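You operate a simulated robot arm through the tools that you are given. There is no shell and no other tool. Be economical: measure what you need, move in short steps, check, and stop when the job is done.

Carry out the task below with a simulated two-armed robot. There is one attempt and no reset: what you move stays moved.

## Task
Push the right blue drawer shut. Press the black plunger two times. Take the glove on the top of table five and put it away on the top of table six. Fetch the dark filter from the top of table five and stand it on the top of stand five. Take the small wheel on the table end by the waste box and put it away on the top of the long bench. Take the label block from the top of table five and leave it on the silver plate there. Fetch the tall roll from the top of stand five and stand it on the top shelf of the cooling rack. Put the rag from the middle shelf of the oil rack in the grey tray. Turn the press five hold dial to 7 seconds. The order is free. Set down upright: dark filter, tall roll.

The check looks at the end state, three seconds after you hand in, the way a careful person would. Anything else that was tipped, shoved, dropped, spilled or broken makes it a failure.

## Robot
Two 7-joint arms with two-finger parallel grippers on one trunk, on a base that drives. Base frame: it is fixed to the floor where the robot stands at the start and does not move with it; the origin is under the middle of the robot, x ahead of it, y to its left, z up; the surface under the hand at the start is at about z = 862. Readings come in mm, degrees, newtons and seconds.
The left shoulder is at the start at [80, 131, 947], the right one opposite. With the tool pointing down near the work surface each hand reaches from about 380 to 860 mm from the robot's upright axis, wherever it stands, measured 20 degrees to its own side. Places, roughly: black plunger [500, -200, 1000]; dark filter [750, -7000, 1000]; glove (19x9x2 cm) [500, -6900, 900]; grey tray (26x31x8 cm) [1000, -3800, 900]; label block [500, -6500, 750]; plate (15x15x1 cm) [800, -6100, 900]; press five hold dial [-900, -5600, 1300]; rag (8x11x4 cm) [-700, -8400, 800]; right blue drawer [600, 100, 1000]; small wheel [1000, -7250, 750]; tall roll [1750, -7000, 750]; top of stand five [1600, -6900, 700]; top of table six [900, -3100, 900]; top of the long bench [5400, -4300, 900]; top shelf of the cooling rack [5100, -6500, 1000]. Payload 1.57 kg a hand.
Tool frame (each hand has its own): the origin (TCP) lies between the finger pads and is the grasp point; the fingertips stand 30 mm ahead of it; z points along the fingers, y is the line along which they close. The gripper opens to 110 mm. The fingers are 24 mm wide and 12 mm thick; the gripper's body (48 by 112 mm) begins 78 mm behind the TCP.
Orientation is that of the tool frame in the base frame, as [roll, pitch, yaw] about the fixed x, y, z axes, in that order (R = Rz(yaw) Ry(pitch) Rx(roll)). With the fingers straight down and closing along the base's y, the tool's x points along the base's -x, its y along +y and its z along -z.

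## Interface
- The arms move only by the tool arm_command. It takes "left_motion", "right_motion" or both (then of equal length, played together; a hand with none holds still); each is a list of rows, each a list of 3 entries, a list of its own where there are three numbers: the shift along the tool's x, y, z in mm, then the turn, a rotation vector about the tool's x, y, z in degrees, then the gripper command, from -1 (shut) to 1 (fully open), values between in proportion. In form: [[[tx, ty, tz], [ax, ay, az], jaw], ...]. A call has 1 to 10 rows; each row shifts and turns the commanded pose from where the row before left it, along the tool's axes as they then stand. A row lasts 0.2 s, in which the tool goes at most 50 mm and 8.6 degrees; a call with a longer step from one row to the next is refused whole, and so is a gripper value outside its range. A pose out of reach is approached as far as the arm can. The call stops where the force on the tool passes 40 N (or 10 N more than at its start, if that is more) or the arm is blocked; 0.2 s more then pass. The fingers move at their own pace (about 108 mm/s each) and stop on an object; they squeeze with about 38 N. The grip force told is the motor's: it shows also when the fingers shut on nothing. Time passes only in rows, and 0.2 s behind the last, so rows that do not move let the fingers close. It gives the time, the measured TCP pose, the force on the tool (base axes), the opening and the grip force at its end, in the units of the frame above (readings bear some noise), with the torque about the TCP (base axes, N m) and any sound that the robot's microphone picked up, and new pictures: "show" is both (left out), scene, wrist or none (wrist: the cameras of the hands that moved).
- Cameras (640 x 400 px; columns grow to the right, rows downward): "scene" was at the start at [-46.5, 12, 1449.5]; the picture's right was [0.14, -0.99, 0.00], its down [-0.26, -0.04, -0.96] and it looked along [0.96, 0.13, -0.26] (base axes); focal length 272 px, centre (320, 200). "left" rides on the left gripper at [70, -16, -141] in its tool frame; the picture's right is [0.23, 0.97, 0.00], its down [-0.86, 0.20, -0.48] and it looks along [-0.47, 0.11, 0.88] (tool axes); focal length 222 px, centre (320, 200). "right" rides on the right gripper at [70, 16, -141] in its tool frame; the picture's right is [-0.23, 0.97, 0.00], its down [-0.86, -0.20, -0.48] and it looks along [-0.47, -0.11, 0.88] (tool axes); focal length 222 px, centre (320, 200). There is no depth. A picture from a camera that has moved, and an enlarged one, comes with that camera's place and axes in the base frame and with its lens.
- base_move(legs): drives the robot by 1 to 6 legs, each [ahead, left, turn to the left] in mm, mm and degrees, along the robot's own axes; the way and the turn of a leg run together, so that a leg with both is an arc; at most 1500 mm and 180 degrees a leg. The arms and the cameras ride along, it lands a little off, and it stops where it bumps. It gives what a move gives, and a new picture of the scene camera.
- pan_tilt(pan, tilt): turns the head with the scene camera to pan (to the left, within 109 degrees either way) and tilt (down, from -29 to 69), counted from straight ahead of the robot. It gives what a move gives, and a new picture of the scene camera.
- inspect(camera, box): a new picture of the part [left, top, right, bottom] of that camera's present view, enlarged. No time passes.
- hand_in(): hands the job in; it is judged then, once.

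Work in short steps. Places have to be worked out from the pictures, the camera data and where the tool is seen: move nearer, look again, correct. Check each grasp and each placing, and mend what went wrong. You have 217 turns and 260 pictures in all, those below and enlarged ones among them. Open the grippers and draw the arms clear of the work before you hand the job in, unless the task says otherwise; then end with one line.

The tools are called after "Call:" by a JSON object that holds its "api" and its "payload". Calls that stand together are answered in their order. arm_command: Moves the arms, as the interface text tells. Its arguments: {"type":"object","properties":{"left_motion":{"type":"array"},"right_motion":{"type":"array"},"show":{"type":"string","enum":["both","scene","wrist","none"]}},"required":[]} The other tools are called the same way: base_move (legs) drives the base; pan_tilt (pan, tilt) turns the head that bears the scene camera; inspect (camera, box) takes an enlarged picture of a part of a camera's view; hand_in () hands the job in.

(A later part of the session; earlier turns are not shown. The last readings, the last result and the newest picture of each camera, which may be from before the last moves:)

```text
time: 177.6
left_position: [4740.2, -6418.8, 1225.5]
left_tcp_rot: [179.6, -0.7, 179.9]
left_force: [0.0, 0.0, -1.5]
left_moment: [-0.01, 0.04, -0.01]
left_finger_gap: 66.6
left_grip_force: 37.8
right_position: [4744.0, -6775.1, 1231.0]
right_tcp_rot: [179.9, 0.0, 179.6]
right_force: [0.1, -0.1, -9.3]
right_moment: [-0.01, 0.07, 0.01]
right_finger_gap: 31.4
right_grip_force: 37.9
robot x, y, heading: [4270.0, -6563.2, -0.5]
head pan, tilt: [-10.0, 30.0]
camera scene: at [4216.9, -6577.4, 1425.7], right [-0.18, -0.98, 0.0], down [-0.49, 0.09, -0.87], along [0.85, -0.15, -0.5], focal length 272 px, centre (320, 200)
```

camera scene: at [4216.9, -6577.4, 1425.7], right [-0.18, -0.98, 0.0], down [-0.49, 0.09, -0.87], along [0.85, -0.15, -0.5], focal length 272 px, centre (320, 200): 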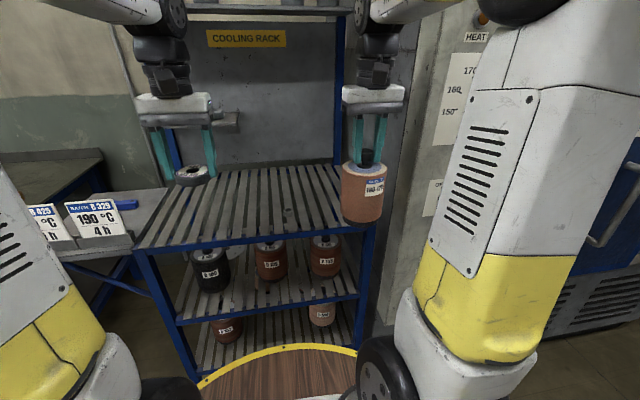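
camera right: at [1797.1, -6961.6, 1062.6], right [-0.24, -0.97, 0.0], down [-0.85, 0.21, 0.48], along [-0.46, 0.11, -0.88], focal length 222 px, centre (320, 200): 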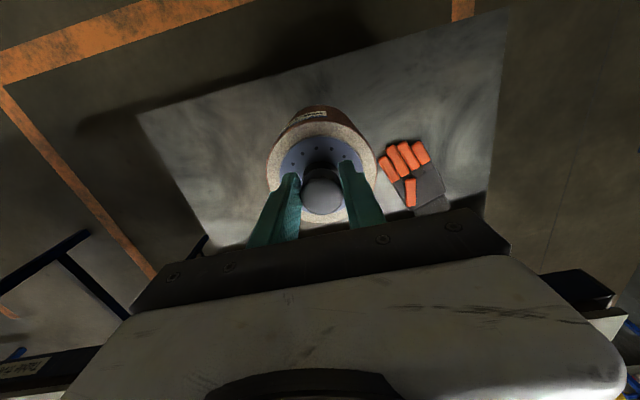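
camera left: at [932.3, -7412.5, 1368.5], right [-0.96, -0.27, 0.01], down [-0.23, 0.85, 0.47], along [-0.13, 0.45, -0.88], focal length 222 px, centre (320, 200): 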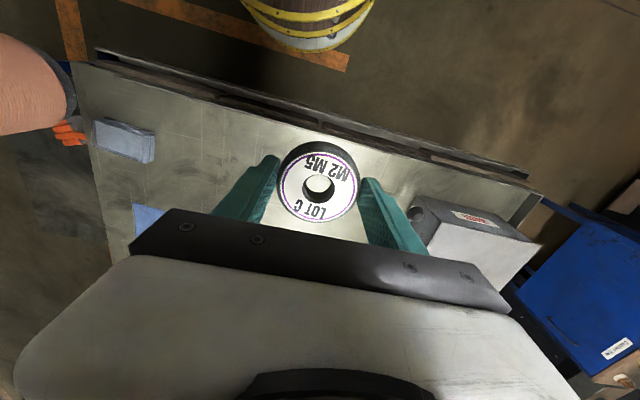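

Shelf top is near z 960. I carry the roll over it to about (4940,-6650) and lower part-way.

Call:
{"api": "arm_command", "payload": {"right_motion": [[[-33, 21, 0], [0, 0, 0], -1], [[-33, 21, 0], [0, 0, 0], -1], [[-33, 21, 0], [0, 0, 0], -1], [[-33, 21, 0], [0, 0, 0], -1], [[-33, 21, 0], [0, 0, 0], -1], [[-31, 20, 0], [0, 0, 0], -1], [[0, 0, 35], [0, 0, 0], -1], [[0, 0, 35], [0, 0, 0], -1]]}}

Call:
{"api": "inspect", "payload": {"camera": "scene", "box": [130, 80, 390, 270]}}

```text
time: 179.4
left_position: [4739.5, -6418.9, 1225.1]
left_tcp_rot: [179.6, -0.8, 179.8]
left_force: [0.7, -0.1, -1.5]
left_moment: [-0.03, 0.01, -0.01]
left_finger_gap: 66.5
left_grip_force: 37.6
right_position: [4939.9, -6651.7, 1159.9]
right_tcp_rot: [180.0, -0.1, 179.6]
right_force: [0.3, -0.4, -8.5]
right_moment: [0.01, 0.07, -0.03]
right_finger_gap: 31.3
right_grip_force: 37.9
robot x, y, heading: [4266.8, -6560.1, -0.4]
head pan, tilt: [-10.0, 30.0]
camera scene: at [4216.9, -6577.3, 1425.6], right [-0.18, -0.98, 0.0], down [-0.49, 0.09, -0.87], along [0.85, -0.16, -0.5], focal length 272 px, centre (320, 200)
camera right: at [4871.0, -6635.1, 1300.9], right [0.23, 0.97, 0.0], down [0.85, -0.2, 0.48], along [0.46, -0.11, -0.88], focal length 222 px, centre (320, 200)
```

scene: 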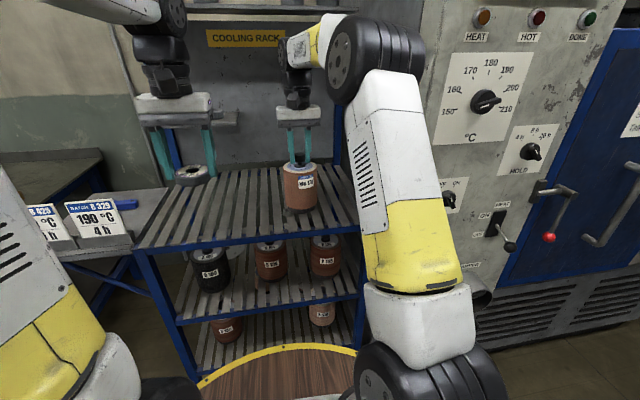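
right: 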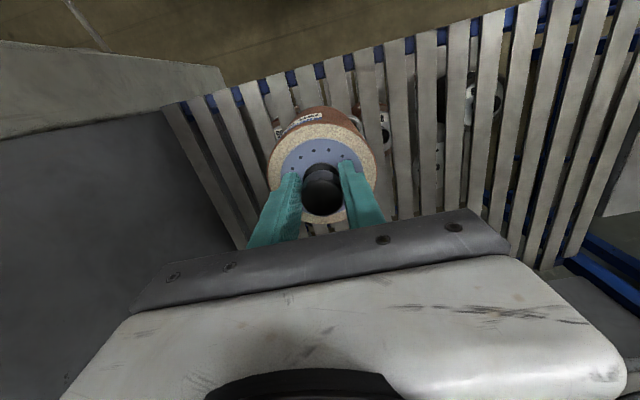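

```text
2.11 times, centred on (260, 175) of scene
camera zoom: at [4216.9, -6577.3, 1425.6], right [-0.18, -0.98, 0.0], down [-0.49, 0.09, -0.87], along [0.85, -0.16, -0.5], focal length 572 px, centre (446, 253)
```

zoom: 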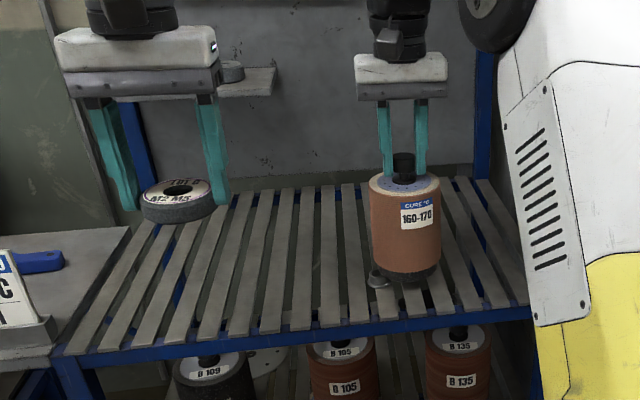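

I check the small thing near the roll's foot before lowering.

Call:
{"api": "inspect", "payload": {"camera": "scene", "box": [270, 170, 350, 230]}}

Call:
{"api": "inspect", "payload": {"camera": "right", "box": [250, 80, 430, 240]}}

```text
6.67 times, centred on (310, 200) of scene
camera zoom: at [4216.9, -6577.3, 1425.6], right [-0.18, -0.98, 0.0], down [-0.49, 0.09, -0.87], along [0.85, -0.16, -0.5], focal length 1810 px, centre (387, 200)
```

zoom: 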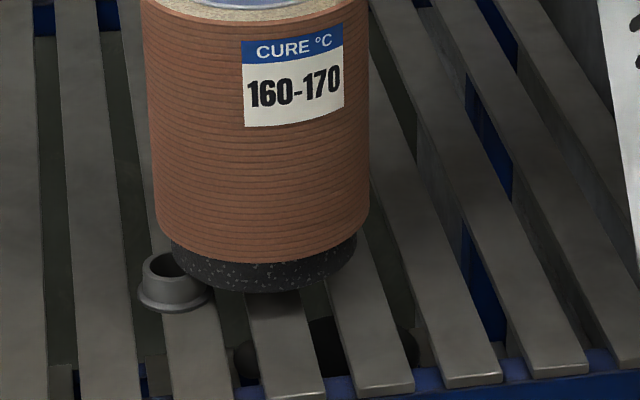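

```text
2.50 times, centred on (340, 160) of right
camera zoom: at [4871.0, -6635.1, 1300.9], right [0.23, 0.97, 0.0], down [0.85, -0.2, 0.48], along [0.46, -0.11, -0.88], focal length 555 px, centre (270, 300)
```

zoom: 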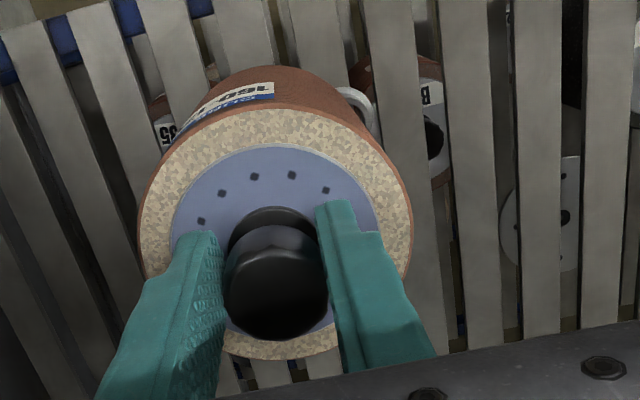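

A small flanged bushing lies right there; I shift the roll 85 mm to the right, clear of it.

Call:
{"api": "arm_command", "payload": {"right_motion": [[[0, -45, 0], [0, 0, 0], -1], [[-5, -42, 0], [0, 0, 0], -1], [[0, 0, 15], [0, 0, 0], -1], [[0, 0, 0], [0, 0, 0], -1]], "show": "wrist"}}

Call:
{"api": "inspect", "payload": {"camera": "scene", "box": [250, 140, 370, 240]}}

```text
time: 180.4
left_position: [4741.4, -6418.2, 1225.0]
left_tcp_rot: [179.6, -0.7, 179.9]
left_force: [0.0, -0.3, -1.1]
left_moment: [0.03, 0.01, 0.0]
left_finger_gap: 66.9
left_grip_force: 38.4
right_position: [4944.4, -6738.0, 1145.4]
right_tcp_rot: [180.0, -0.1, 179.7]
right_force: [0.5, -0.3, -8.5]
right_moment: [0.03, 0.1, 0.0]
right_finger_gap: 31.7
right_grip_force: 38.1
robot x, y, heading: [4268.4, -6560.0, -0.3]
head pan, tilt: [-10.0, 30.0]
camera right: at [4875.6, -6721.7, 1286.9], right [0.23, 0.97, 0.0], down [0.86, -0.2, 0.48], along [0.46, -0.11, -0.88], focal length 222 px, centre (320, 200)
```

right: 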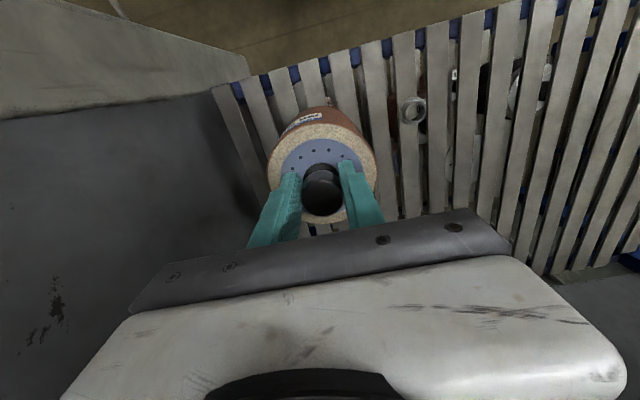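

```text
4.00 times, centred on (310, 190) of scene
camera zoom: at [4217.0, -6577.4, 1425.6], right [-0.18, -0.98, 0.0], down [-0.49, 0.09, -0.87], along [0.85, -0.16, -0.5], focal length 1086 px, centre (360, 240)
```

zoom: 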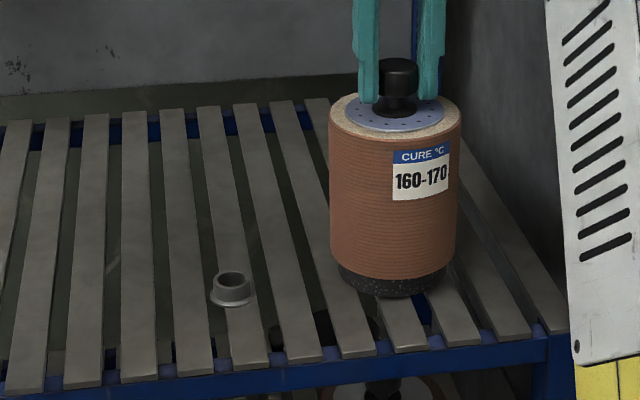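

Clear of the bushing. I move 30 mm deeper and lower gradually.

Call:
{"api": "arm_command", "payload": {"right_motion": [[[-30, 0, 0], [0, 0, 0], -1], [[0, 0, 6], [0, 0, 0], -1], [[0, 0, 6], [0, 0, 0], -1], [[0, 0, 6], [0, 0, 0], -1], [[0, 0, 0], [0, 0, 0], -1]], "show": "none"}}

Call:
{"api": "arm_command", "payload": {"right_motion": [[[0, 0, 4], [0, 0, 0], -1], [[0, 0, 4], [0, 0, 0], -1], [[0, 0, 0], [0, 0, 0], -1]], "show": "none"}}

Call:
{"api": "inspect", "payload": {"camera": "scene", "box": [250, 140, 370, 240]}}

```text
time: 181.6
left_position: [4741.1, -6418.5, 1225.6]
left_tcp_rot: [179.6, -0.8, 179.9]
left_force: [0.9, 0.4, -0.9]
left_moment: [0.0, 0.01, 0.0]
left_finger_gap: 66.9
left_grip_force: 38.1
right_position: [4975.0, -6738.3, 1133.2]
right_tcp_rot: [180.0, 0.5, 179.6]
right_force: [-1.3, -1.0, 5.5]
right_moment: [0.36, 0.54, 0.05]
right_finger_gap: 31.6
right_grip_force: 37.9
robot x, y, heading: [4268.2, -6559.6, -0.4]
head pan, tilt: [-10.0, 30.0]
stopped in row 5 (right hand): the force on the tool passed its limit at 43 N (the readings are from after the stop); the commanded pose is now the measured one
```

```text
time: 182.2
left_position: [4740.5, -6418.5, 1225.6]
left_tcp_rot: [179.6, -0.8, 179.8]
left_force: [-0.3, -1.4, -1.3]
left_moment: [-0.02, 0.0, -0.01]
left_finger_gap: 66.6
left_grip_force: 38.2
right_position: [4976.8, -6740.2, 1132.9]
right_tcp_rot: [-180.0, 1.3, 179.6]
right_force: [0.2, 0.5, 9.0]
right_moment: [0.15, 0.71, -0.04]
right_finger_gap: 31.8
right_grip_force: 38.6
robot x, y, heading: [4263.0, -6558.9, -0.4]
head pan, tilt: [-10.0, 30.0]
stopped in row 2 (right hand): the force on the tool passed its limit at 65 N (the readings are from after the stop); the commanded pose is now the measured one
```

```text
4.00 times, centred on (310, 190) of scene
camera zoom: at [4216.2, -6577.2, 1425.6], right [-0.18, -0.98, 0.0], down [-0.49, 0.09, -0.87], along [0.85, -0.16, -0.5], focal length 1086 px, centre (360, 240)
```

zoom: 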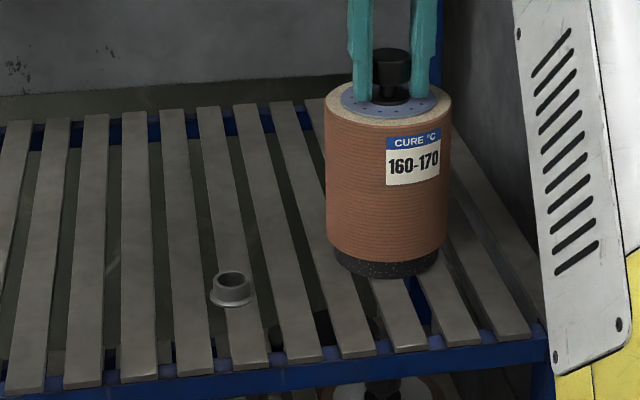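

The roll rests on the slats. I release it and withdraw upward.

Call:
{"api": "arm_command", "payload": {"right_motion": [[[0, 0, -1.5], [0, 0, 0], -1], [[0, 0, 0], [0, 0, 0], -0.4], [[0, 0, 0], [0, 0, 0], 0], [[0, 0, 0], [0, 0, 0], 0.2], [[0, 0, -20], [0, 0, 0], 0.2], [[0, 0, -35], [0, 0, 0], 0.2], [[0, 0, -40], [0, 0, 0], 0.2]], "show": "none"}}

Call:
{"api": "inspect", "payload": {"camera": "scene", "box": [230, 120, 390, 240]}}

```text
time: 183.8
left_position: [4740.3, -6418.0, 1224.8]
left_tcp_rot: [179.5, -0.7, 179.7]
left_force: [0.2, -0.5, -1.1]
left_moment: [-0.01, 0.02, -0.01]
left_finger_gap: 66.8
left_grip_force: 38.4
right_position: [4977.0, -6738.2, 1228.7]
right_tcp_rot: [-179.9, 1.1, 179.5]
right_force: [-0.7, -0.4, 0.4]
right_moment: [0.03, -0.02, 0.0]
right_finger_gap: 66.0
right_grip_force: 0.1
robot x, y, heading: [4266.8, -6560.0, -0.5]
head pan, tilt: [-10.0, 30.0]
```

```text
3.33 times, centred on (310, 180) of scene
camera zoom: at [4216.7, -6577.4, 1425.6], right [-0.18, -0.98, 0.0], down [-0.49, 0.09, -0.87], along [0.85, -0.16, -0.5], focal length 905 px, centre (353, 267)
```

zoom: 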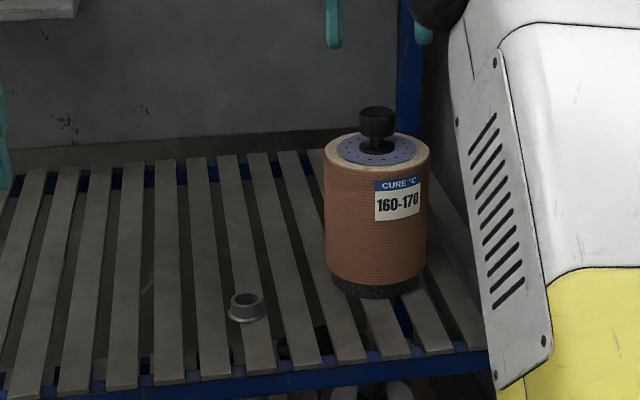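

Standing well. I retract the right hand, back away and drive along to the long bench.

Call:
{"api": "arm_command", "payload": {"right_motion": [[[45, 0, -5], [0, 0, 0], -1], [[45, 0, 0], [0, 0, 0], -1], [[45, 0, 0], [0, 0, 0], -1], [[45, -10, 0], [0, 0, 0], -1], [[45, -10, 0], [0, 0, 0], -1]], "show": "none"}}

Call:
{"api": "base_move", "payload": {"legs": [[-350, 0, 0], [0, 1500, 0], [0, 600, 0]]}}

Call:
{"api": "pan_tilt", "payload": {"pan": 0, "tilt": 20}}

```text
time: 185.0
left_position: [4741.3, -6418.8, 1225.2]
left_tcp_rot: [179.7, -0.7, 179.7]
left_force: [-0.4, 0.1, -0.6]
left_moment: [-0.06, 0.08, -0.02]
left_finger_gap: 66.6
left_grip_force: 37.3
right_position: [4751.7, -6759.6, 1228.7]
right_tcp_rot: [-180.0, 1.2, 179.5]
right_force: [0.0, 0.4, 0.1]
right_moment: [0.01, 0.05, 0.03]
right_finger_gap: 0.0
right_grip_force: 21.6
robot x, y, heading: [4263.9, -6561.6, -0.4]
head pan, tilt: [-10.0, 30.0]
```

```text
time: 197.4
left_position: [4450.8, -4289.3, 1225.1]
left_tcp_rot: [179.6, -0.8, 178.2]
left_force: [-0.5, 0.9, -0.8]
left_moment: [0.03, 0.04, 0.0]
left_finger_gap: 66.6
left_grip_force: 37.5
right_position: [4454.5, -4630.0, 1228.8]
right_tcp_rot: [-180.0, 1.0, 178.0]
right_force: [-0.1, 0.4, -0.1]
right_moment: [0.0, -0.03, 0.03]
right_finger_gap: 0.2
right_grip_force: 21.4
robot x, y, heading: [3973.7, -4418.3, -1.9]
head pan, tilt: [-10.0, 30.0]
camera scene: at [3923.5, -4434.1, 1425.6], right [-0.21, -0.98, 0.0], down [-0.49, 0.1, -0.87], along [0.85, -0.18, -0.5], focal length 272 px, centre (320, 200)
```

scene: 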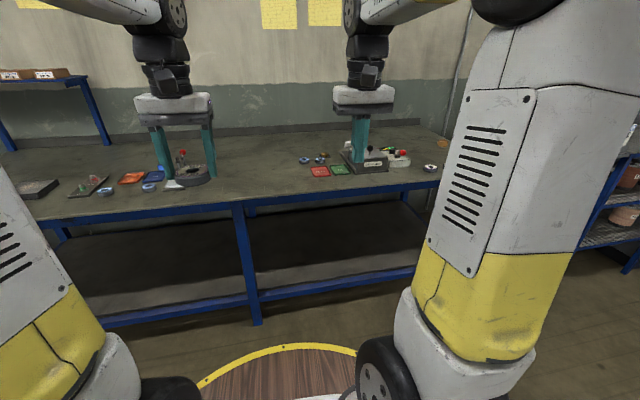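

```text
time: 198.1
left_position: [4450.0, -4289.0, 1225.9]
left_tcp_rot: [179.6, -0.7, 178.2]
left_force: [-0.7, -0.4, -1.1]
left_moment: [-0.07, 0.0, 0.03]
left_finger_gap: 66.7
left_grip_force: 37.7
right_position: [4454.6, -4629.4, 1228.1]
right_tcp_rot: [-180.0, 1.2, 178.0]
right_force: [-0.2, 0.1, 0.2]
right_moment: [0.01, 0.01, 0.01]
right_finger_gap: 0.1
right_grip_force: 21.6
robot x, y, heading: [3972.0, -4420.9, -2.0]
head pan, tilt: [0.0, 20.0]
camera scene: at [3928.0, -4418.5, 1441.6], right [-0.03, -1.0, 0.0], down [-0.34, 0.01, -0.94], along [0.94, -0.03, -0.34], focal length 272 px, centre (320, 200)
```

scene: 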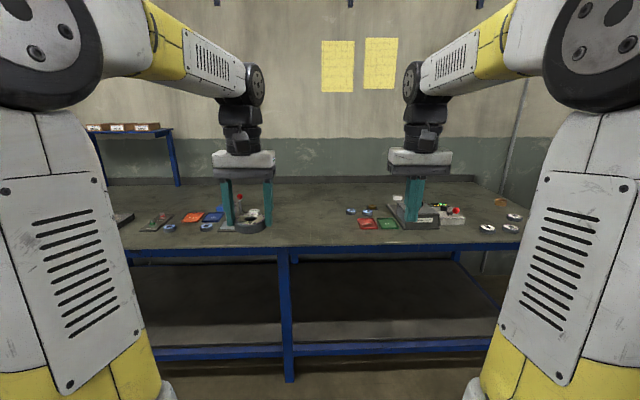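

The bench has free space in the middle, around (5200,-4390). I advance.

Call:
{"api": "base_move", "payload": {"legs": [[570, 0, 2]]}}

Call:
{"api": "pan_tilt", "payload": {"pan": 0, "tilt": 35}}

```text
time: 201.3
left_position: [5012.0, -4289.3, 1224.7]
left_tcp_rot: [179.6, -0.6, 179.6]
left_force: [-0.7, -0.2, -1.5]
left_moment: [-0.03, 0.01, -0.02]
left_finger_gap: 66.6
left_grip_force: 37.7
right_position: [5024.2, -4630.6, 1229.0]
right_tcp_rot: [180.0, 1.0, 179.3]
right_force: [0.9, -0.7, 0.0]
right_moment: [0.01, 0.01, 0.02]
right_finger_gap: 0.0
right_grip_force: 21.4
robot x, y, heading: [4538.7, -4430.4, -0.4]
head pan, tilt: [0.0, 20.0]
camera scene: at [4492.6, -4431.2, 1441.7], right [-0.01, -1.0, 0.0], down [-0.34, 0.0, -0.94], along [0.94, -0.01, -0.34], focal length 272 px, centre (320, 200)
```

scene: 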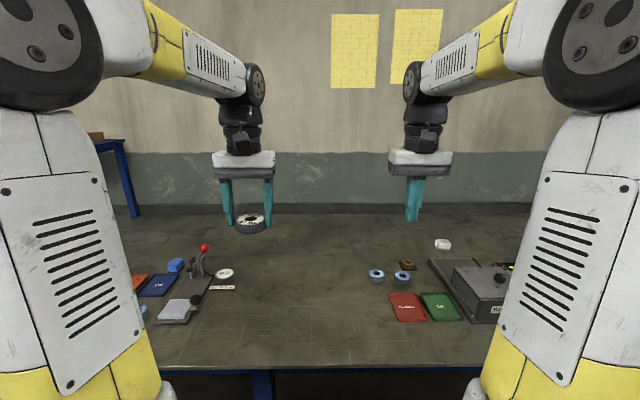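

```text
time: 202.1
left_position: [5012.5, -4289.4, 1225.4]
left_tcp_rot: [179.6, -0.6, 179.6]
left_force: [-0.1, 0.0, -1.0]
left_moment: [0.0, 0.03, -0.01]
left_finger_gap: 67.0
left_grip_force: 37.8
right_position: [5025.1, -4630.6, 1229.6]
right_tcp_rot: [-180.0, 1.1, 179.5]
right_force: [-0.6, 0.2, 0.8]
right_moment: [-0.02, -0.02, 0.0]
right_finger_gap: 0.0
right_grip_force: 21.1
robot x, y, heading: [4537.7, -4427.4, -0.5]
head pan, tilt: [0.0, 35.0]
camera scene: at [4487.7, -4431.1, 1417.9], right [-0.01, -1.0, 0.0], down [-0.57, 0.0, -0.82], along [0.82, -0.01, -0.57], focal length 272 px, centre (320, 200)
```

scene: 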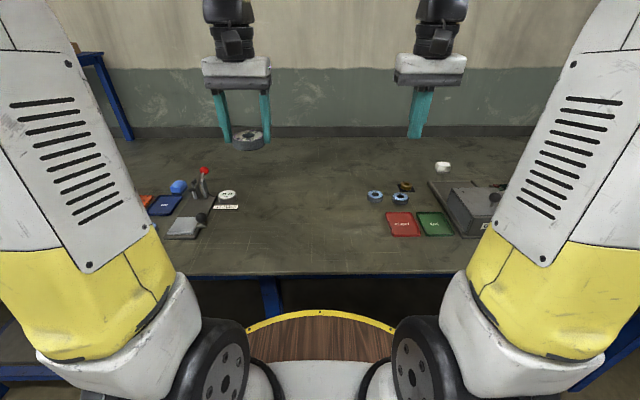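

Call:
{"api": "arm_command", "payload": {"left_motion": [[[-24, -13, 35], [0, 0, 0], -1], [[-24, -13, 35], [0, 0, 0], -1], [[-24, -13, 35], [0, 0, 0], -1], [[-24, -13, 35], [0, 0, 0], -1], [[-24, -13, 35], [0, 0, 0], -1], [[-24, -13, 35], [0, 0, 0], -1], [[-24, -13, 35], [0, 0, 0], -1], [[0, 0, 30], [0, 0, 0], -1], [[0, 0, 0], [0, 0, 0], -1]]}}

Call:
{"api": "inspect", "payload": {"camera": "scene", "box": [220, 100, 400, 260]}}

```text
time: 204.1
left_position: [5175.5, -4379.3, 949.3]
left_tcp_rot: [179.7, -0.8, 179.5]
left_force: [0.5, 0.1, -1.3]
left_moment: [-0.01, 0.0, 0.02]
left_finger_gap: 67.0
left_grip_force: 37.6
right_position: [5024.1, -4631.0, 1229.4]
right_tcp_rot: [179.9, 1.1, 179.4]
right_force: [-0.8, 0.0, 0.5]
right_moment: [-0.01, -0.01, -0.02]
right_finger_gap: 0.2
right_grip_force: 21.4
robot x, y, heading: [4537.0, -4428.1, -0.3]
head pan, tilt: [0.0, 35.0]
camera scene: at [4487.8, -4431.2, 1417.8], right [-0.01, -1.0, 0.0], down [-0.57, 0.0, -0.82], along [0.82, -0.01, -0.57], focal length 272 px, centre (320, 200)
camera left: at [5107.8, -4395.7, 1091.8], right [-0.22, 0.98, 0.01], down [0.86, 0.19, 0.47], along [0.46, 0.11, -0.88], focal length 222 px, centre (320, 200)
```

scene: 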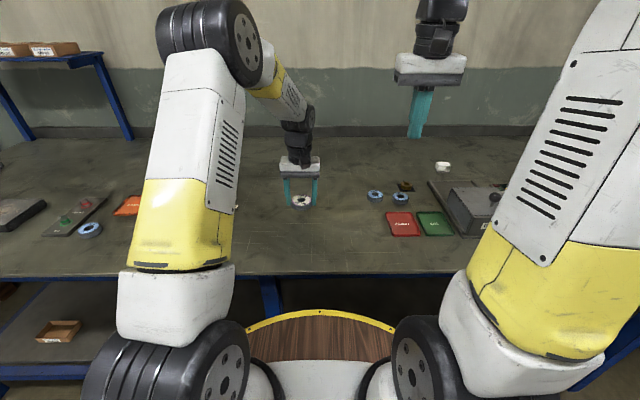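
left: 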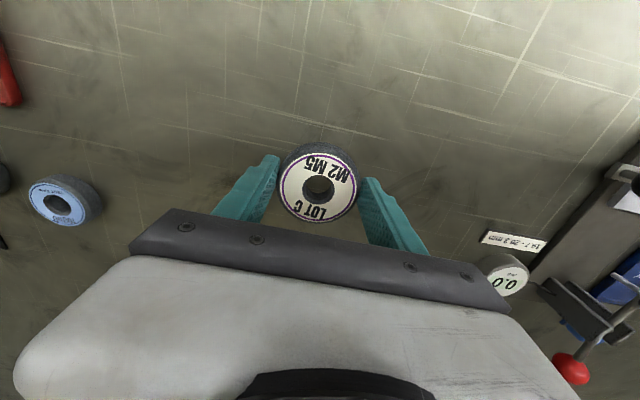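

```text
2.50 times, centred on (310, 180) of scene
camera zoom: at [4487.8, -4431.2, 1417.8], right [-0.01, -1.0, 0.0], down [-0.57, 0.0, -0.82], along [0.82, -0.01, -0.57], focal length 679 px, centre (345, 250)
```

zoom: 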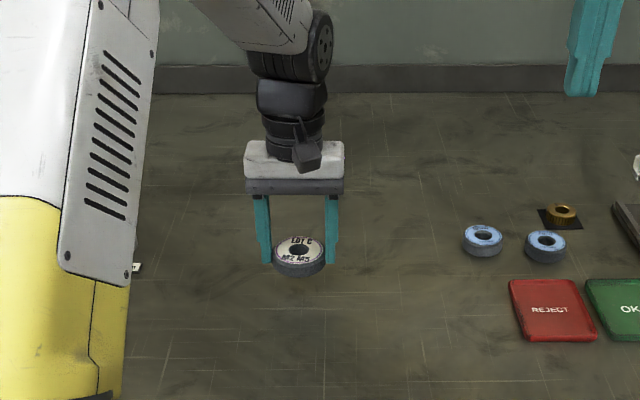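

Call:
{"api": "arm_command", "payload": {"left_motion": [[[0, 0, 12], [0, 0, 0], -1], [[0, 0, 10], [0, 0, 0], -1], [[0, 0, 8], [0, 0, 0], -1], [[0, 0, 6], [0, 0, 0], -1], [[0, 0, 4], [0, 0, 0], -1], [[0, 0, 0], [0, 0, 0], -1]], "show": "none"}}

Call:
{"api": "arm_command", "payload": {"left_motion": [[[0, 0, 3], [0, 0, 0], -1], [[0, 0, 3], [0, 0, 0], -1], [[0, 0, 3], [0, 0, 0], -1], [[0, 0, 0], [0, 0, 0], -1]], "show": "none"}}

Call:
{"api": "inspect", "payload": {"camera": "scene", "box": [260, 150, 360, 230]}}

```text
time: 205.5
left_position: [5175.3, -4378.3, 907.8]
left_tcp_rot: [179.6, -0.6, 179.6]
left_force: [-0.4, 0.0, -1.0]
left_moment: [0.03, -0.03, -0.02]
left_finger_gap: 66.8
left_grip_force: 37.8
right_position: [5023.8, -4630.0, 1229.5]
right_tcp_rot: [-179.9, 1.1, 179.4]
right_force: [0.2, -0.3, 0.4]
right_moment: [0.02, 0.03, 0.01]
right_finger_gap: 0.0
right_grip_force: 21.0
robot x, y, heading: [4539.3, -4429.9, -0.4]
head pan, tilt: [0.0, 35.0]
```

```text
time: 206.5
left_position: [5176.9, -4377.6, 901.9]
left_tcp_rot: [179.6, -0.4, 179.6]
left_force: [-0.2, 2.8, 34.5]
left_moment: [-0.07, -0.22, 0.03]
left_finger_gap: 66.9
left_grip_force: 38.1
right_position: [5023.1, -4630.0, 1228.9]
right_tcp_rot: [-180.0, 1.2, 179.4]
right_force: [-0.5, 0.2, 0.6]
right_moment: [0.03, 0.01, -0.05]
right_finger_gap: 0.3
right_grip_force: 21.5
robot x, y, heading: [4538.8, -4427.4, -0.2]
head pan, tilt: [0.0, 35.0]
```

```text
5.00 times, centred on (310, 190) of scene
camera zoom: at [4486.6, -4431.1, 1417.8], right [-0.01, -1.0, 0.0], down [-0.57, 0.0, -0.82], along [0.82, -0.01, -0.57], focal length 1358 px, centre (370, 250)
```

zoom: 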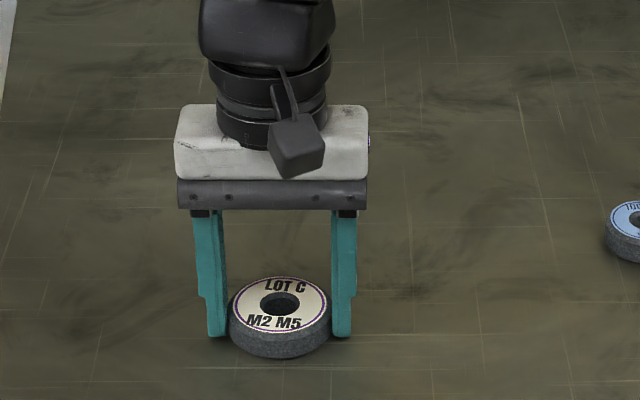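

Contact. I release and raise the left hand, then tuck it.

Call:
{"api": "arm_command", "payload": {"left_motion": [[[0, 0, -2], [0, 0, 0], -1], [[0, 0, 0], [0, 0, 0], 0.2], [[0, 0, 0], [0, 0, 0], 0.6], [[0, 0, -15], [0, 0, 0], 0.7], [[0, 0, -45], [0, 0, 0], 0.7], [[0, 0, -49], [0, 0, 0], 0.7], [[10, 5, -48], [0, 0, 0], 0], [[20, 10, -40], [0, 0, 0], -1], [[25, 10, -40], [0, 0, 0], -1], [[25, 10, -40], [0, 0, 0], -1]], "show": "none"}}

Call:
{"api": "arm_command", "payload": {"left_motion": [[[35, 15, -30], [0, 0, 0], -1], [[35, 20, -20], [0, 0, 0], -1], [[35, 20, 0], [0, 0, 0], -1]], "show": "scene"}}

```text
time: 208.7
left_position: [5101.1, -4346.4, 1178.9]
left_tcp_rot: [179.5, -0.6, 179.6]
left_force: [0.9, 0.1, 0.3]
left_moment: [0.01, 0.04, 0.0]
left_finger_gap: 0.0
left_grip_force: 21.0
right_position: [5023.2, -4629.7, 1228.4]
right_tcp_rot: [-180.0, 1.0, 179.4]
right_force: [0.5, -0.3, 0.2]
right_moment: [-0.03, 0.03, -0.02]
right_finger_gap: 0.3
right_grip_force: 21.8
robot x, y, heading: [4539.0, -4431.0, -0.8]
head pan, tilt: [0.0, 35.0]
```

```text
time: 209.5
left_position: [4995.5, -4290.8, 1231.1]
left_tcp_rot: [179.5, -0.7, 179.5]
left_force: [0.6, -0.1, -0.2]
left_moment: [-0.01, 0.04, -0.01]
left_finger_gap: 0.1
left_grip_force: 20.8
right_position: [5024.5, -4630.9, 1228.5]
right_tcp_rot: [180.0, 1.1, 179.4]
right_force: [-0.2, 0.1, -0.2]
right_moment: [0.03, 0.03, -0.03]
right_finger_gap: 0.2
right_grip_force: 21.6
robot x, y, heading: [4539.2, -4428.2, -0.6]
head pan, tilt: [0.0, 35.0]
camera scene: at [4488.0, -4431.3, 1417.8], right [-0.01, -1.0, 0.0], down [-0.57, 0.01, -0.82], along [0.82, -0.01, -0.57], focal length 272 px, centre (320, 200)
```

scene: 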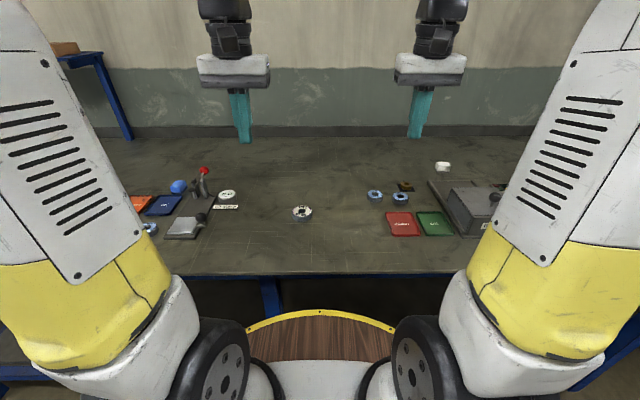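

Wheel placed. Now back to the west aisle of table five through the gap between tables six and five (y≈-4630).

Call:
{"api": "base_move", "payload": {"legs": [[-500, 0, 0], [0, 0, 180], [1500, 190, 0], [700, 0, 0]]}}

Call:
{"api": "pan_tilt", "payload": {"pan": 0, "tilt": 15}}

```text
refused: leg 3 is longer than a leg can be; nothing moved
```

```text
time: 210.3
left_position: [4996.4, -4289.6, 1230.7]
left_tcp_rot: [179.6, -0.6, 179.5]
left_force: [0.3, 0.3, -0.4]
left_moment: [0.0, -0.02, -0.01]
left_finger_gap: 0.1
left_grip_force: 21.1
right_position: [5023.9, -4630.0, 1229.5]
right_tcp_rot: [-180.0, 1.1, 179.4]
right_force: [-0.4, 0.7, 0.0]
right_moment: [-0.03, -0.01, 0.0]
right_finger_gap: 0.2
right_grip_force: 21.6
robot x, y, heading: [4541.2, -4430.7, -0.6]
head pan, tilt: [0.0, 15.0]
camera scene: at [4492.9, -4431.2, 1449.7], right [-0.01, -1.0, 0.0], down [-0.26, 0.0, -0.97], along [0.97, -0.01, -0.26], focal length 272 px, centre (320, 200)
```

scene: 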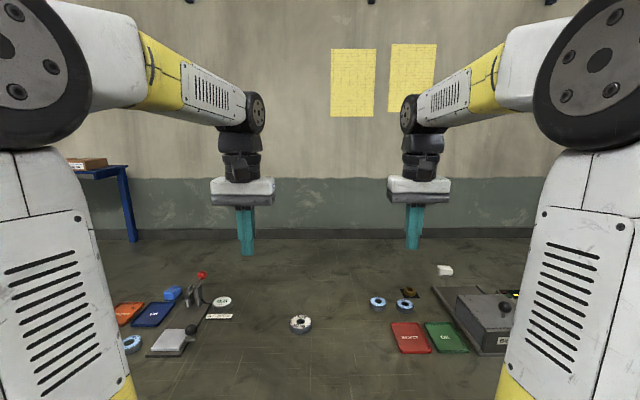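

Call:
{"api": "base_move", "payload": {"legs": [[-500, 0, 0], [0, 0, 180], [1450, 190, 0], [750, 0, 0]]}}

Call:
{"api": "pan_tilt", "payload": {"pan": 20, "tilt": 15}}

```text
time: 231.2
left_position: [1384.0, -4761.4, 1229.9]
left_tcp_rot: [179.6, -0.6, 0.5]
left_force: [-0.6, 0.0, 0.0]
left_moment: [0.0, 0.02, 0.02]
left_finger_gap: 0.2
left_grip_force: 21.1
right_position: [1350.7, -4421.8, 1228.9]
right_tcp_rot: [180.0, 1.1, 0.1]
right_force: [-0.9, -0.5, -0.3]
right_moment: [0.01, -0.03, 0.0]
right_finger_gap: 0.0
right_grip_force: 21.4
robot x, y, heading: [1839.6, -4610.6, -179.6]
head pan, tilt: [0.0, 15.0]
camera scene: at [1886.1, -4613.6, 1449.8], right [-0.01, 1.0, 0.0], down [0.26, 0.0, -0.97], along [-0.97, -0.01, -0.26], focal length 272 px, centre (320, 200)
```

scene: 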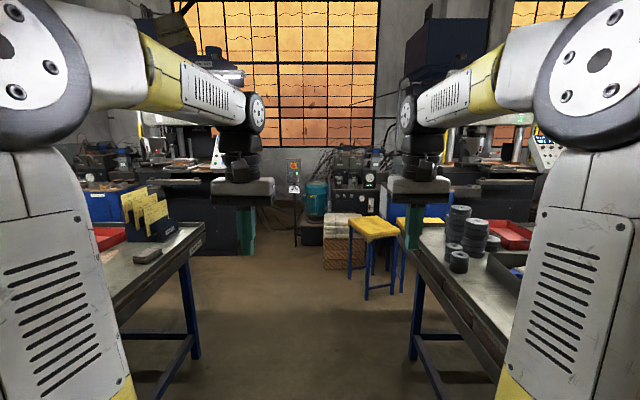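

```text
time: 232.0
left_position: [1383.4, -4760.8, 1230.6]
left_tcp_rot: [179.6, -0.7, 0.5]
left_force: [0.3, 0.6, 0.0]
left_moment: [0.01, 0.0, -0.03]
left_finger_gap: 0.0
left_grip_force: 21.9
right_position: [1351.4, -4420.7, 1228.3]
right_tcp_rot: [180.0, 1.1, 0.2]
right_force: [0.0, 0.6, -1.2]
right_moment: [-0.01, 0.0, 0.03]
right_finger_gap: 0.0
right_grip_force: 21.3
robot x, y, heading: [1837.8, -4614.3, -179.7]
head pan, tilt: [20.0, 15.0]
camera scene: at [1891.9, -4645.5, 1449.8], right [-0.35, 0.94, 0.0], down [0.24, 0.09, -0.97], along [-0.91, -0.34, -0.26], focal length 272 px, centre (320, 200)
```

scene: 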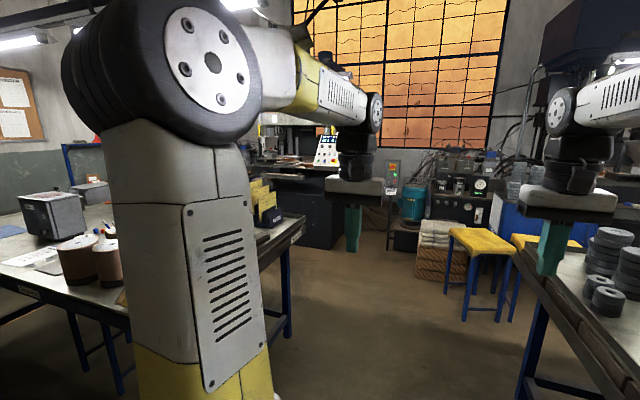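

The passage is clear. I drive through into the west aisle and slide left toward press five.

Call:
{"api": "base_move", "payload": {"legs": [[1400, 0, 0], [440, 0, 0], [0, 850, 0]]}}

Call:
{"api": "pan_tilt", "payload": {"pan": 15, "tilt": 10}}

```text
time: 244.0
left_position: [-404.7, -5430.2, 1233.0]
left_tcp_rot: [179.6, -0.7, 3.4]
left_force: [-0.8, 0.0, 0.3]
left_moment: [0.01, -0.04, -0.02]
left_finger_gap: 0.1
left_grip_force: 21.0
right_position: [-455.7, -5092.2, 1229.4]
right_tcp_rot: [-180.0, 1.2, 3.2]
right_force: [-0.2, -1.1, 0.8]
right_moment: [0.03, 0.01, 0.01]
right_finger_gap: 0.1
right_grip_force: 21.0
robot x, y, heading: [42.1, -5259.3, -176.8]
head pan, tilt: [20.0, 15.0]
stopped in leg 3: the robot was blocked; the commanded pose is now the measured one
camera scene: at [96.6, -5289.0, 1449.8], right [-0.39, 0.92, 0.0], down [0.24, 0.1, -0.97], along [-0.89, -0.38, -0.26], focal length 272 px, centre (320, 200)
```

scene: 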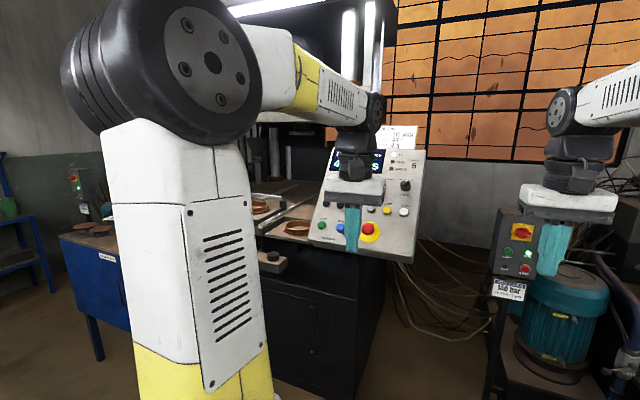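

```text
time: 244.6
left_position: [-404.5, -5430.9, 1231.7]
left_tcp_rot: [179.6, -0.6, 3.4]
left_force: [-0.4, 0.0, 0.0]
left_moment: [0.01, 0.04, -0.01]
left_finger_gap: 0.0
left_grip_force: 21.1
right_position: [-455.6, -5092.0, 1229.6]
right_tcp_rot: [-179.9, 1.1, 3.1]
right_force: [0.1, -0.1, 0.4]
right_moment: [-0.02, -0.04, -0.02]
right_finger_gap: 0.0
right_grip_force: 21.7
robot x, y, heading: [43.3, -5260.6, -176.9]
head pan, tilt: [15.0, 10.0]
camera scene: at [94.2, -5281.0, 1457.9], right [-0.31, 0.95, 0.0], down [0.17, 0.05, -0.98], along [-0.94, -0.31, -0.17], focal length 272 px, centre (320, 200)
```

scene: 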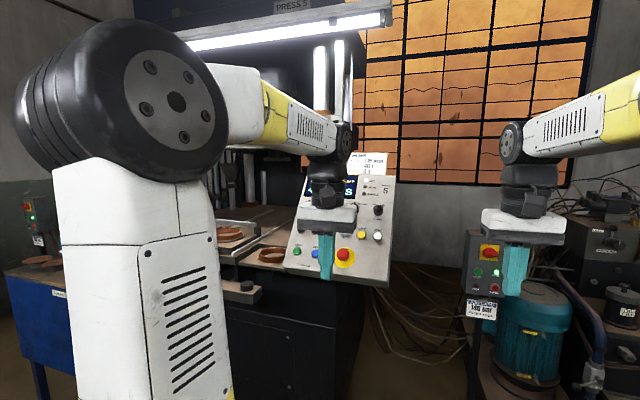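

Blocked at x=43, likely by the table's corner. I back away from the table (ahead) and look left.

Call:
{"api": "base_move", "payload": {"legs": [[80, 20, -3]]}}

Call:
{"api": "pan_tilt", "payload": {"pan": 100, "tilt": 45}}

```text
time: 245.7
left_position: [-492.6, -5429.2, 1231.2]
left_tcp_rot: [179.6, -0.6, 0.4]
left_force: [-0.6, 0.2, 0.2]
left_moment: [0.03, 0.01, 0.01]
left_finger_gap: 0.0
left_grip_force: 21.6
right_position: [-524.5, -5088.5, 1230.5]
right_tcp_rot: [180.0, 1.2, 0.2]
right_force: [-0.1, 0.7, 0.5]
right_moment: [0.0, 0.01, 0.01]
right_finger_gap: 0.0
right_grip_force: 21.8
robot x, y, heading: [-40.5, -5279.8, -179.6]
head pan, tilt: [15.0, 10.0]
camera scene: at [14.7, -5306.2, 1457.9], right [-0.26, 0.96, 0.0], down [0.17, 0.05, -0.98], along [-0.95, -0.26, -0.17], focal length 272 px, centre (320, 200)
```

scene: 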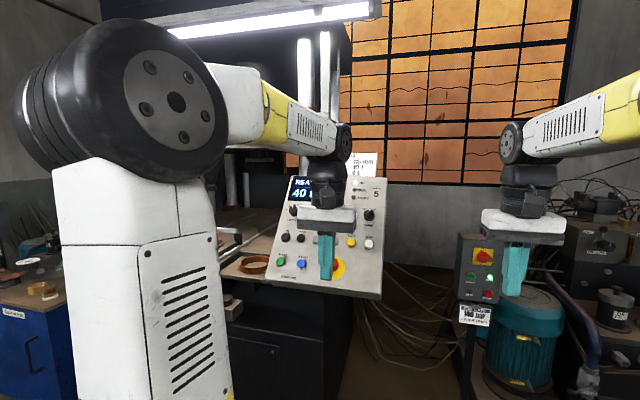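

```text
time: 247.3
left_position: [-490.2, -5429.6, 1231.9]
left_tcp_rot: [179.6, -0.6, 0.5]
left_force: [-0.4, -0.5, 0.0]
left_moment: [-0.02, 0.03, -0.01]
left_finger_gap: 0.1
left_grip_force: 21.4
right_position: [-523.3, -5089.8, 1229.7]
right_tcp_rot: [179.9, 1.1, 0.2]
right_force: [0.2, 1.1, -0.2]
right_moment: [0.02, -0.02, 0.01]
right_finger_gap: 0.0
right_grip_force: 21.3
robot x, y, heading: [-37.2, -5283.8, -179.4]
head pan, tilt: [100.0, 45.0]
camera scene: at [118.6, -5361.7, 1403.0], right [-0.98, -0.18, 0.0], down [-0.13, 0.7, -0.71], along [0.13, -0.7, -0.71], focal length 272 px, centre (320, 200)
```

scene: 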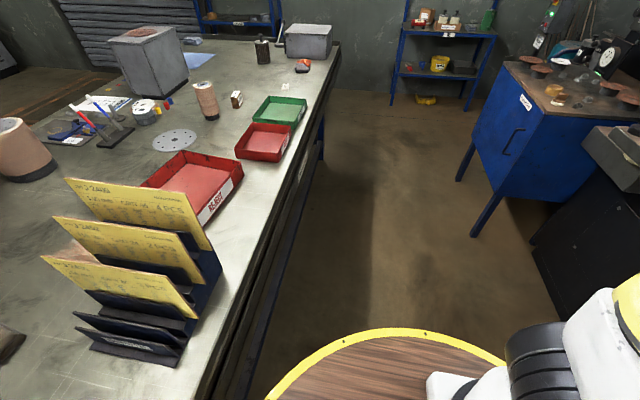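

Table edge x≈345, nothing disturbed. Now the press panel: I swing the left hand aside to see it.

Call:
{"api": "arm_command", "payload": {"left_motion": [[[0, 45, 0], [0, 0, 0], -1], [[0, 45, 0], [0, 0, 0], -1], [[0, 45, 0], [0, 0, 0], -1], [[0, 45, 0], [0, 0, 0], -1]], "show": "none"}}

Call:
{"api": "pan_tilt", "payload": {"pan": 15, "tilt": 10}}

Call:
{"api": "inspect", "payload": {"camera": "scene", "box": [250, 140, 410, 310]}}

```text
time: 248.3
left_position: [-487.9, -5610.5, 1230.4]
left_tcp_rot: [179.7, -0.7, 0.5]
left_force: [1.4, -0.6, 0.5]
left_moment: [-0.02, 0.01, -0.03]
left_finger_gap: 0.1
left_grip_force: 21.1
right_position: [-523.0, -5089.0, 1230.1]
right_tcp_rot: [-179.9, 1.3, 0.2]
right_force: [-0.8, 0.0, 0.6]
right_moment: [-0.01, 0.0, -0.02]
right_finger_gap: 0.0
right_grip_force: 21.1
robot x, y, heading: [-33.5, -5280.8, -179.8]
head pan, tilt: [100.0, 45.0]
```

```text
time: 249.9
left_position: [-488.4, -5609.9, 1229.6]
left_tcp_rot: [179.7, -0.7, 0.4]
left_force: [0.3, 0.6, 0.0]
left_moment: [0.01, -0.02, 0.02]
left_finger_gap: 0.2
left_grip_force: 21.3
right_position: [-524.4, -5089.2, 1230.5]
right_tcp_rot: [180.0, 1.3, 0.2]
right_force: [-0.3, 0.4, 0.3]
right_moment: [-0.01, -0.04, -0.04]
right_finger_gap: 0.2
right_grip_force: 21.4
robot x, y, heading: [-36.2, -5277.6, -179.5]
head pan, tilt: [15.0, 10.0]
camera scene: at [14.5, -5306.3, 1457.9], right [-0.26, 0.96, 0.0], down [0.17, 0.05, -0.98], along [-0.95, -0.26, -0.17], focal length 272 px, centre (320, 200)
```

scene: 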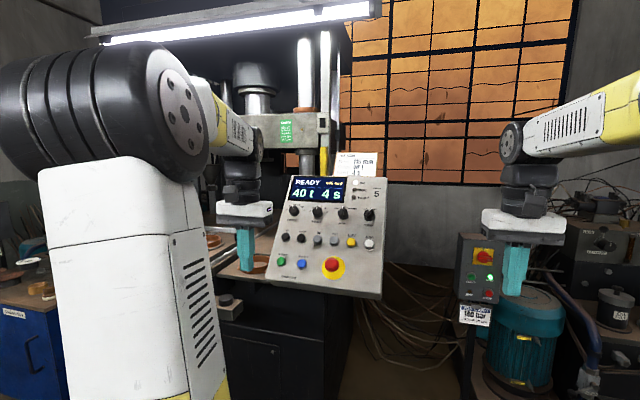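

```text
2.35 times, centred on (330, 225) of scene
camera zoom: at [14.5, -5306.3, 1457.9], right [-0.26, 0.96, 0.0], down [0.17, 0.05, -0.98], along [-0.95, -0.26, -0.17], focal length 639 px, centre (296, 141)
```

zoom: 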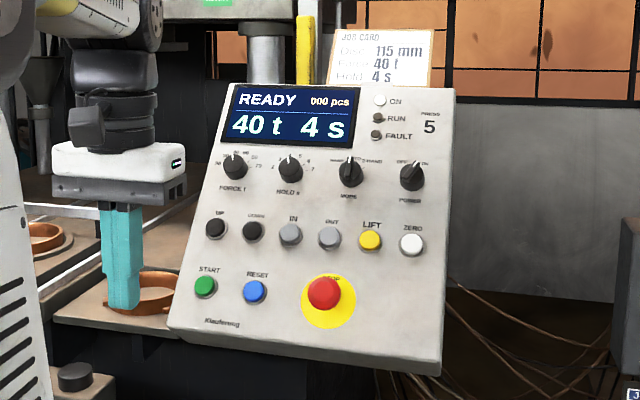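

Call:
{"api": "inspect", "payload": {"camera": "scene", "box": [295, 195, 345, 230]}}

```text
11.43 times, centred on (320, 212) of scene
camera zoom: at [14.5, -5306.3, 1457.9], right [-0.26, 0.96, 0.0], down [0.17, 0.05, -0.98], along [-0.95, -0.26, -0.17], focal length 3104 px, centre (320, 57)
```

zoom: 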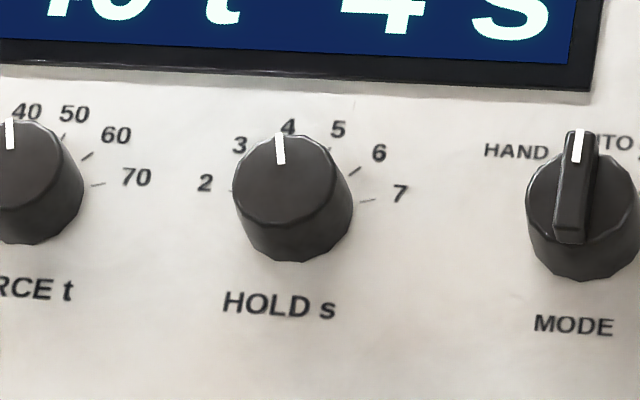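

Display reads 4 s; the hold dial's ticks are 30° apart, so 7 is a 90° clockwise turn. I move closer to the panel.

Call:
{"api": "base_move", "payload": {"legs": [[130, 210, 0]]}}

Call:
{"api": "pan_tilt", "payload": {"pan": 12, "tilt": 15}}

Call:
{"api": "inspect", "payload": {"camera": "scene", "box": [220, 100, 460, 340]}}

```text
time: 251.7
left_position: [-617.3, -5825.5, 1230.8]
left_tcp_rot: [179.7, -0.4, 0.6]
left_force: [-0.3, 0.8, -0.5]
left_moment: [-0.04, 0.01, -0.01]
left_finger_gap: 0.0
left_grip_force: 21.4
right_position: [-654.2, -5304.5, 1231.1]
right_tcp_rot: [-180.0, 1.3, 0.4]
right_force: [-0.7, 0.4, 0.1]
right_moment: [-0.07, -0.03, 0.03]
right_finger_gap: 0.0
right_grip_force: 21.9
robot x, y, heading: [-166.2, -5501.9, -179.7]
head pan, tilt: [15.0, 10.0]
camera scene: at [-115.2, -5521.7, 1457.9], right [-0.27, 0.96, 0.0], down [0.17, 0.05, -0.98], along [-0.95, -0.26, -0.17], focal length 272 px, centre (320, 200)
```

scene: 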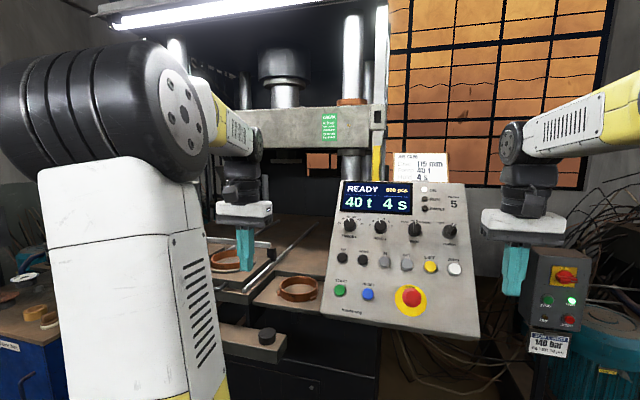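

```text
time: 252.4
left_position: [-617.3, -5827.0, 1230.1]
left_tcp_rot: [179.6, -0.7, 0.7]
left_force: [0.9, 0.8, -0.3]
left_moment: [0.03, -0.01, 0.01]
left_finger_gap: 0.0
left_grip_force: 21.6
right_position: [-654.0, -5306.3, 1230.6]
right_tcp_rot: [180.0, 1.2, 0.3]
right_force: [0.6, -0.9, 1.0]
right_moment: [0.02, -0.01, 0.02]
right_finger_gap: 0.1
right_grip_force: 21.1
robot x, y, heading: [-165.2, -5500.8, -179.8]
head pan, tilt: [12.0, 15.0]
camera scene: at [-116.8, -5517.2, 1449.8], right [-0.21, 0.98, 0.0], down [0.25, 0.06, -0.97], along [-0.94, -0.21, -0.26], focal length 272 px, centre (320, 200)
```

scene: 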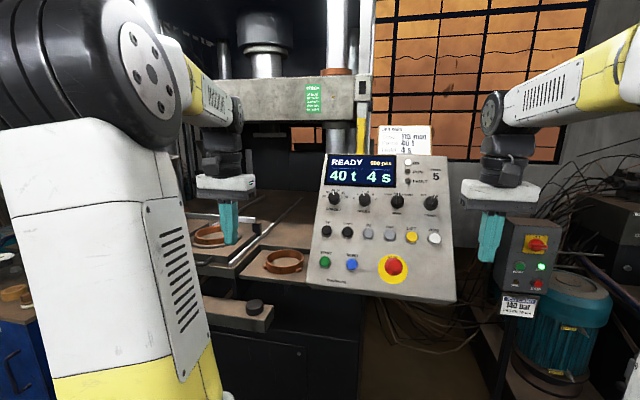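

```text
1.67 times, centred on (340, 220) of scene
camera zoom: at [-116.8, -5517.2, 1449.8], right [-0.21, 0.98, 0.0], down [0.25, 0.06, -0.97], along [-0.94, -0.21, -0.26], focal length 453 px, centre (287, 167)
```

zoom: 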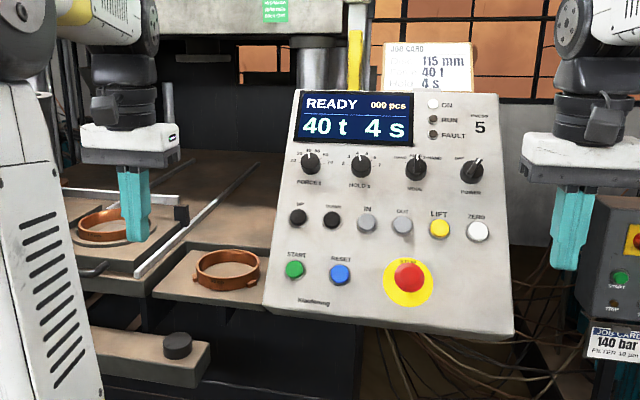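

Triangulating: hold knob at about (-856,-5554,1261), panel face normal ≈(0.8,0,0.6). I tilt the left hand 53° forward to face the panel.

Call:
{"api": "arm_command", "payload": {"left_motion": [[[0, 0, -10], [0, -7.6, 0], 0], [[0, 0, -10], [0, -7.6, 0], 0], [[0, 0, -10], [0, -7.6, 0], 0], [[0, 0, -10], [0, -7.6, 0], 0], [[0, 0, -10], [0, -7.6, 0], 0], [[0, 0, 0], [0, -7.6, 0], 0], [[0, 0, 0], [0, -7.4, 0], 0]], "show": "scene"}}

```text
time: 254.0
left_position: [-604.8, -5826.0, 1277.6]
left_tcp_rot: [179.2, 52.3, -0.1]
left_force: [-0.6, 0.1, 0.1]
left_moment: [-0.04, 0.02, 0.01]
left_finger_gap: 54.9
left_grip_force: 0.0
right_position: [-654.9, -5306.0, 1229.9]
right_tcp_rot: [-180.0, 1.3, 0.2]
right_force: [0.0, 0.5, -0.5]
right_moment: [-0.01, 0.0, 0.0]
right_finger_gap: 0.3
right_grip_force: 21.1
robot x, y, heading: [-165.7, -5500.2, -179.7]
head pan, tilt: [12.0, 15.0]
camera scene: at [-117.0, -5517.0, 1449.8], right [-0.21, 0.98, 0.0], down [0.25, 0.06, -0.97], along [-0.94, -0.21, -0.26], focal length 272 px, centre (320, 200)
```

scene: 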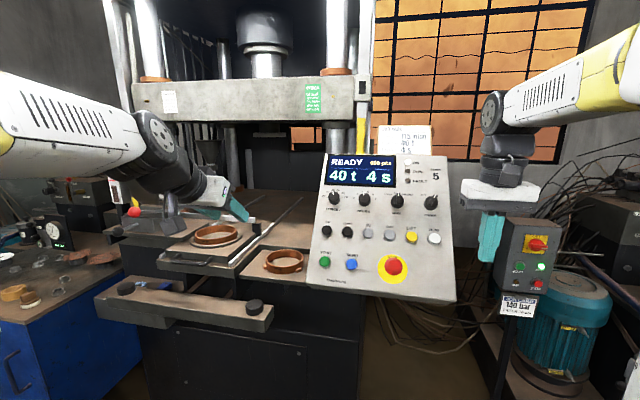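

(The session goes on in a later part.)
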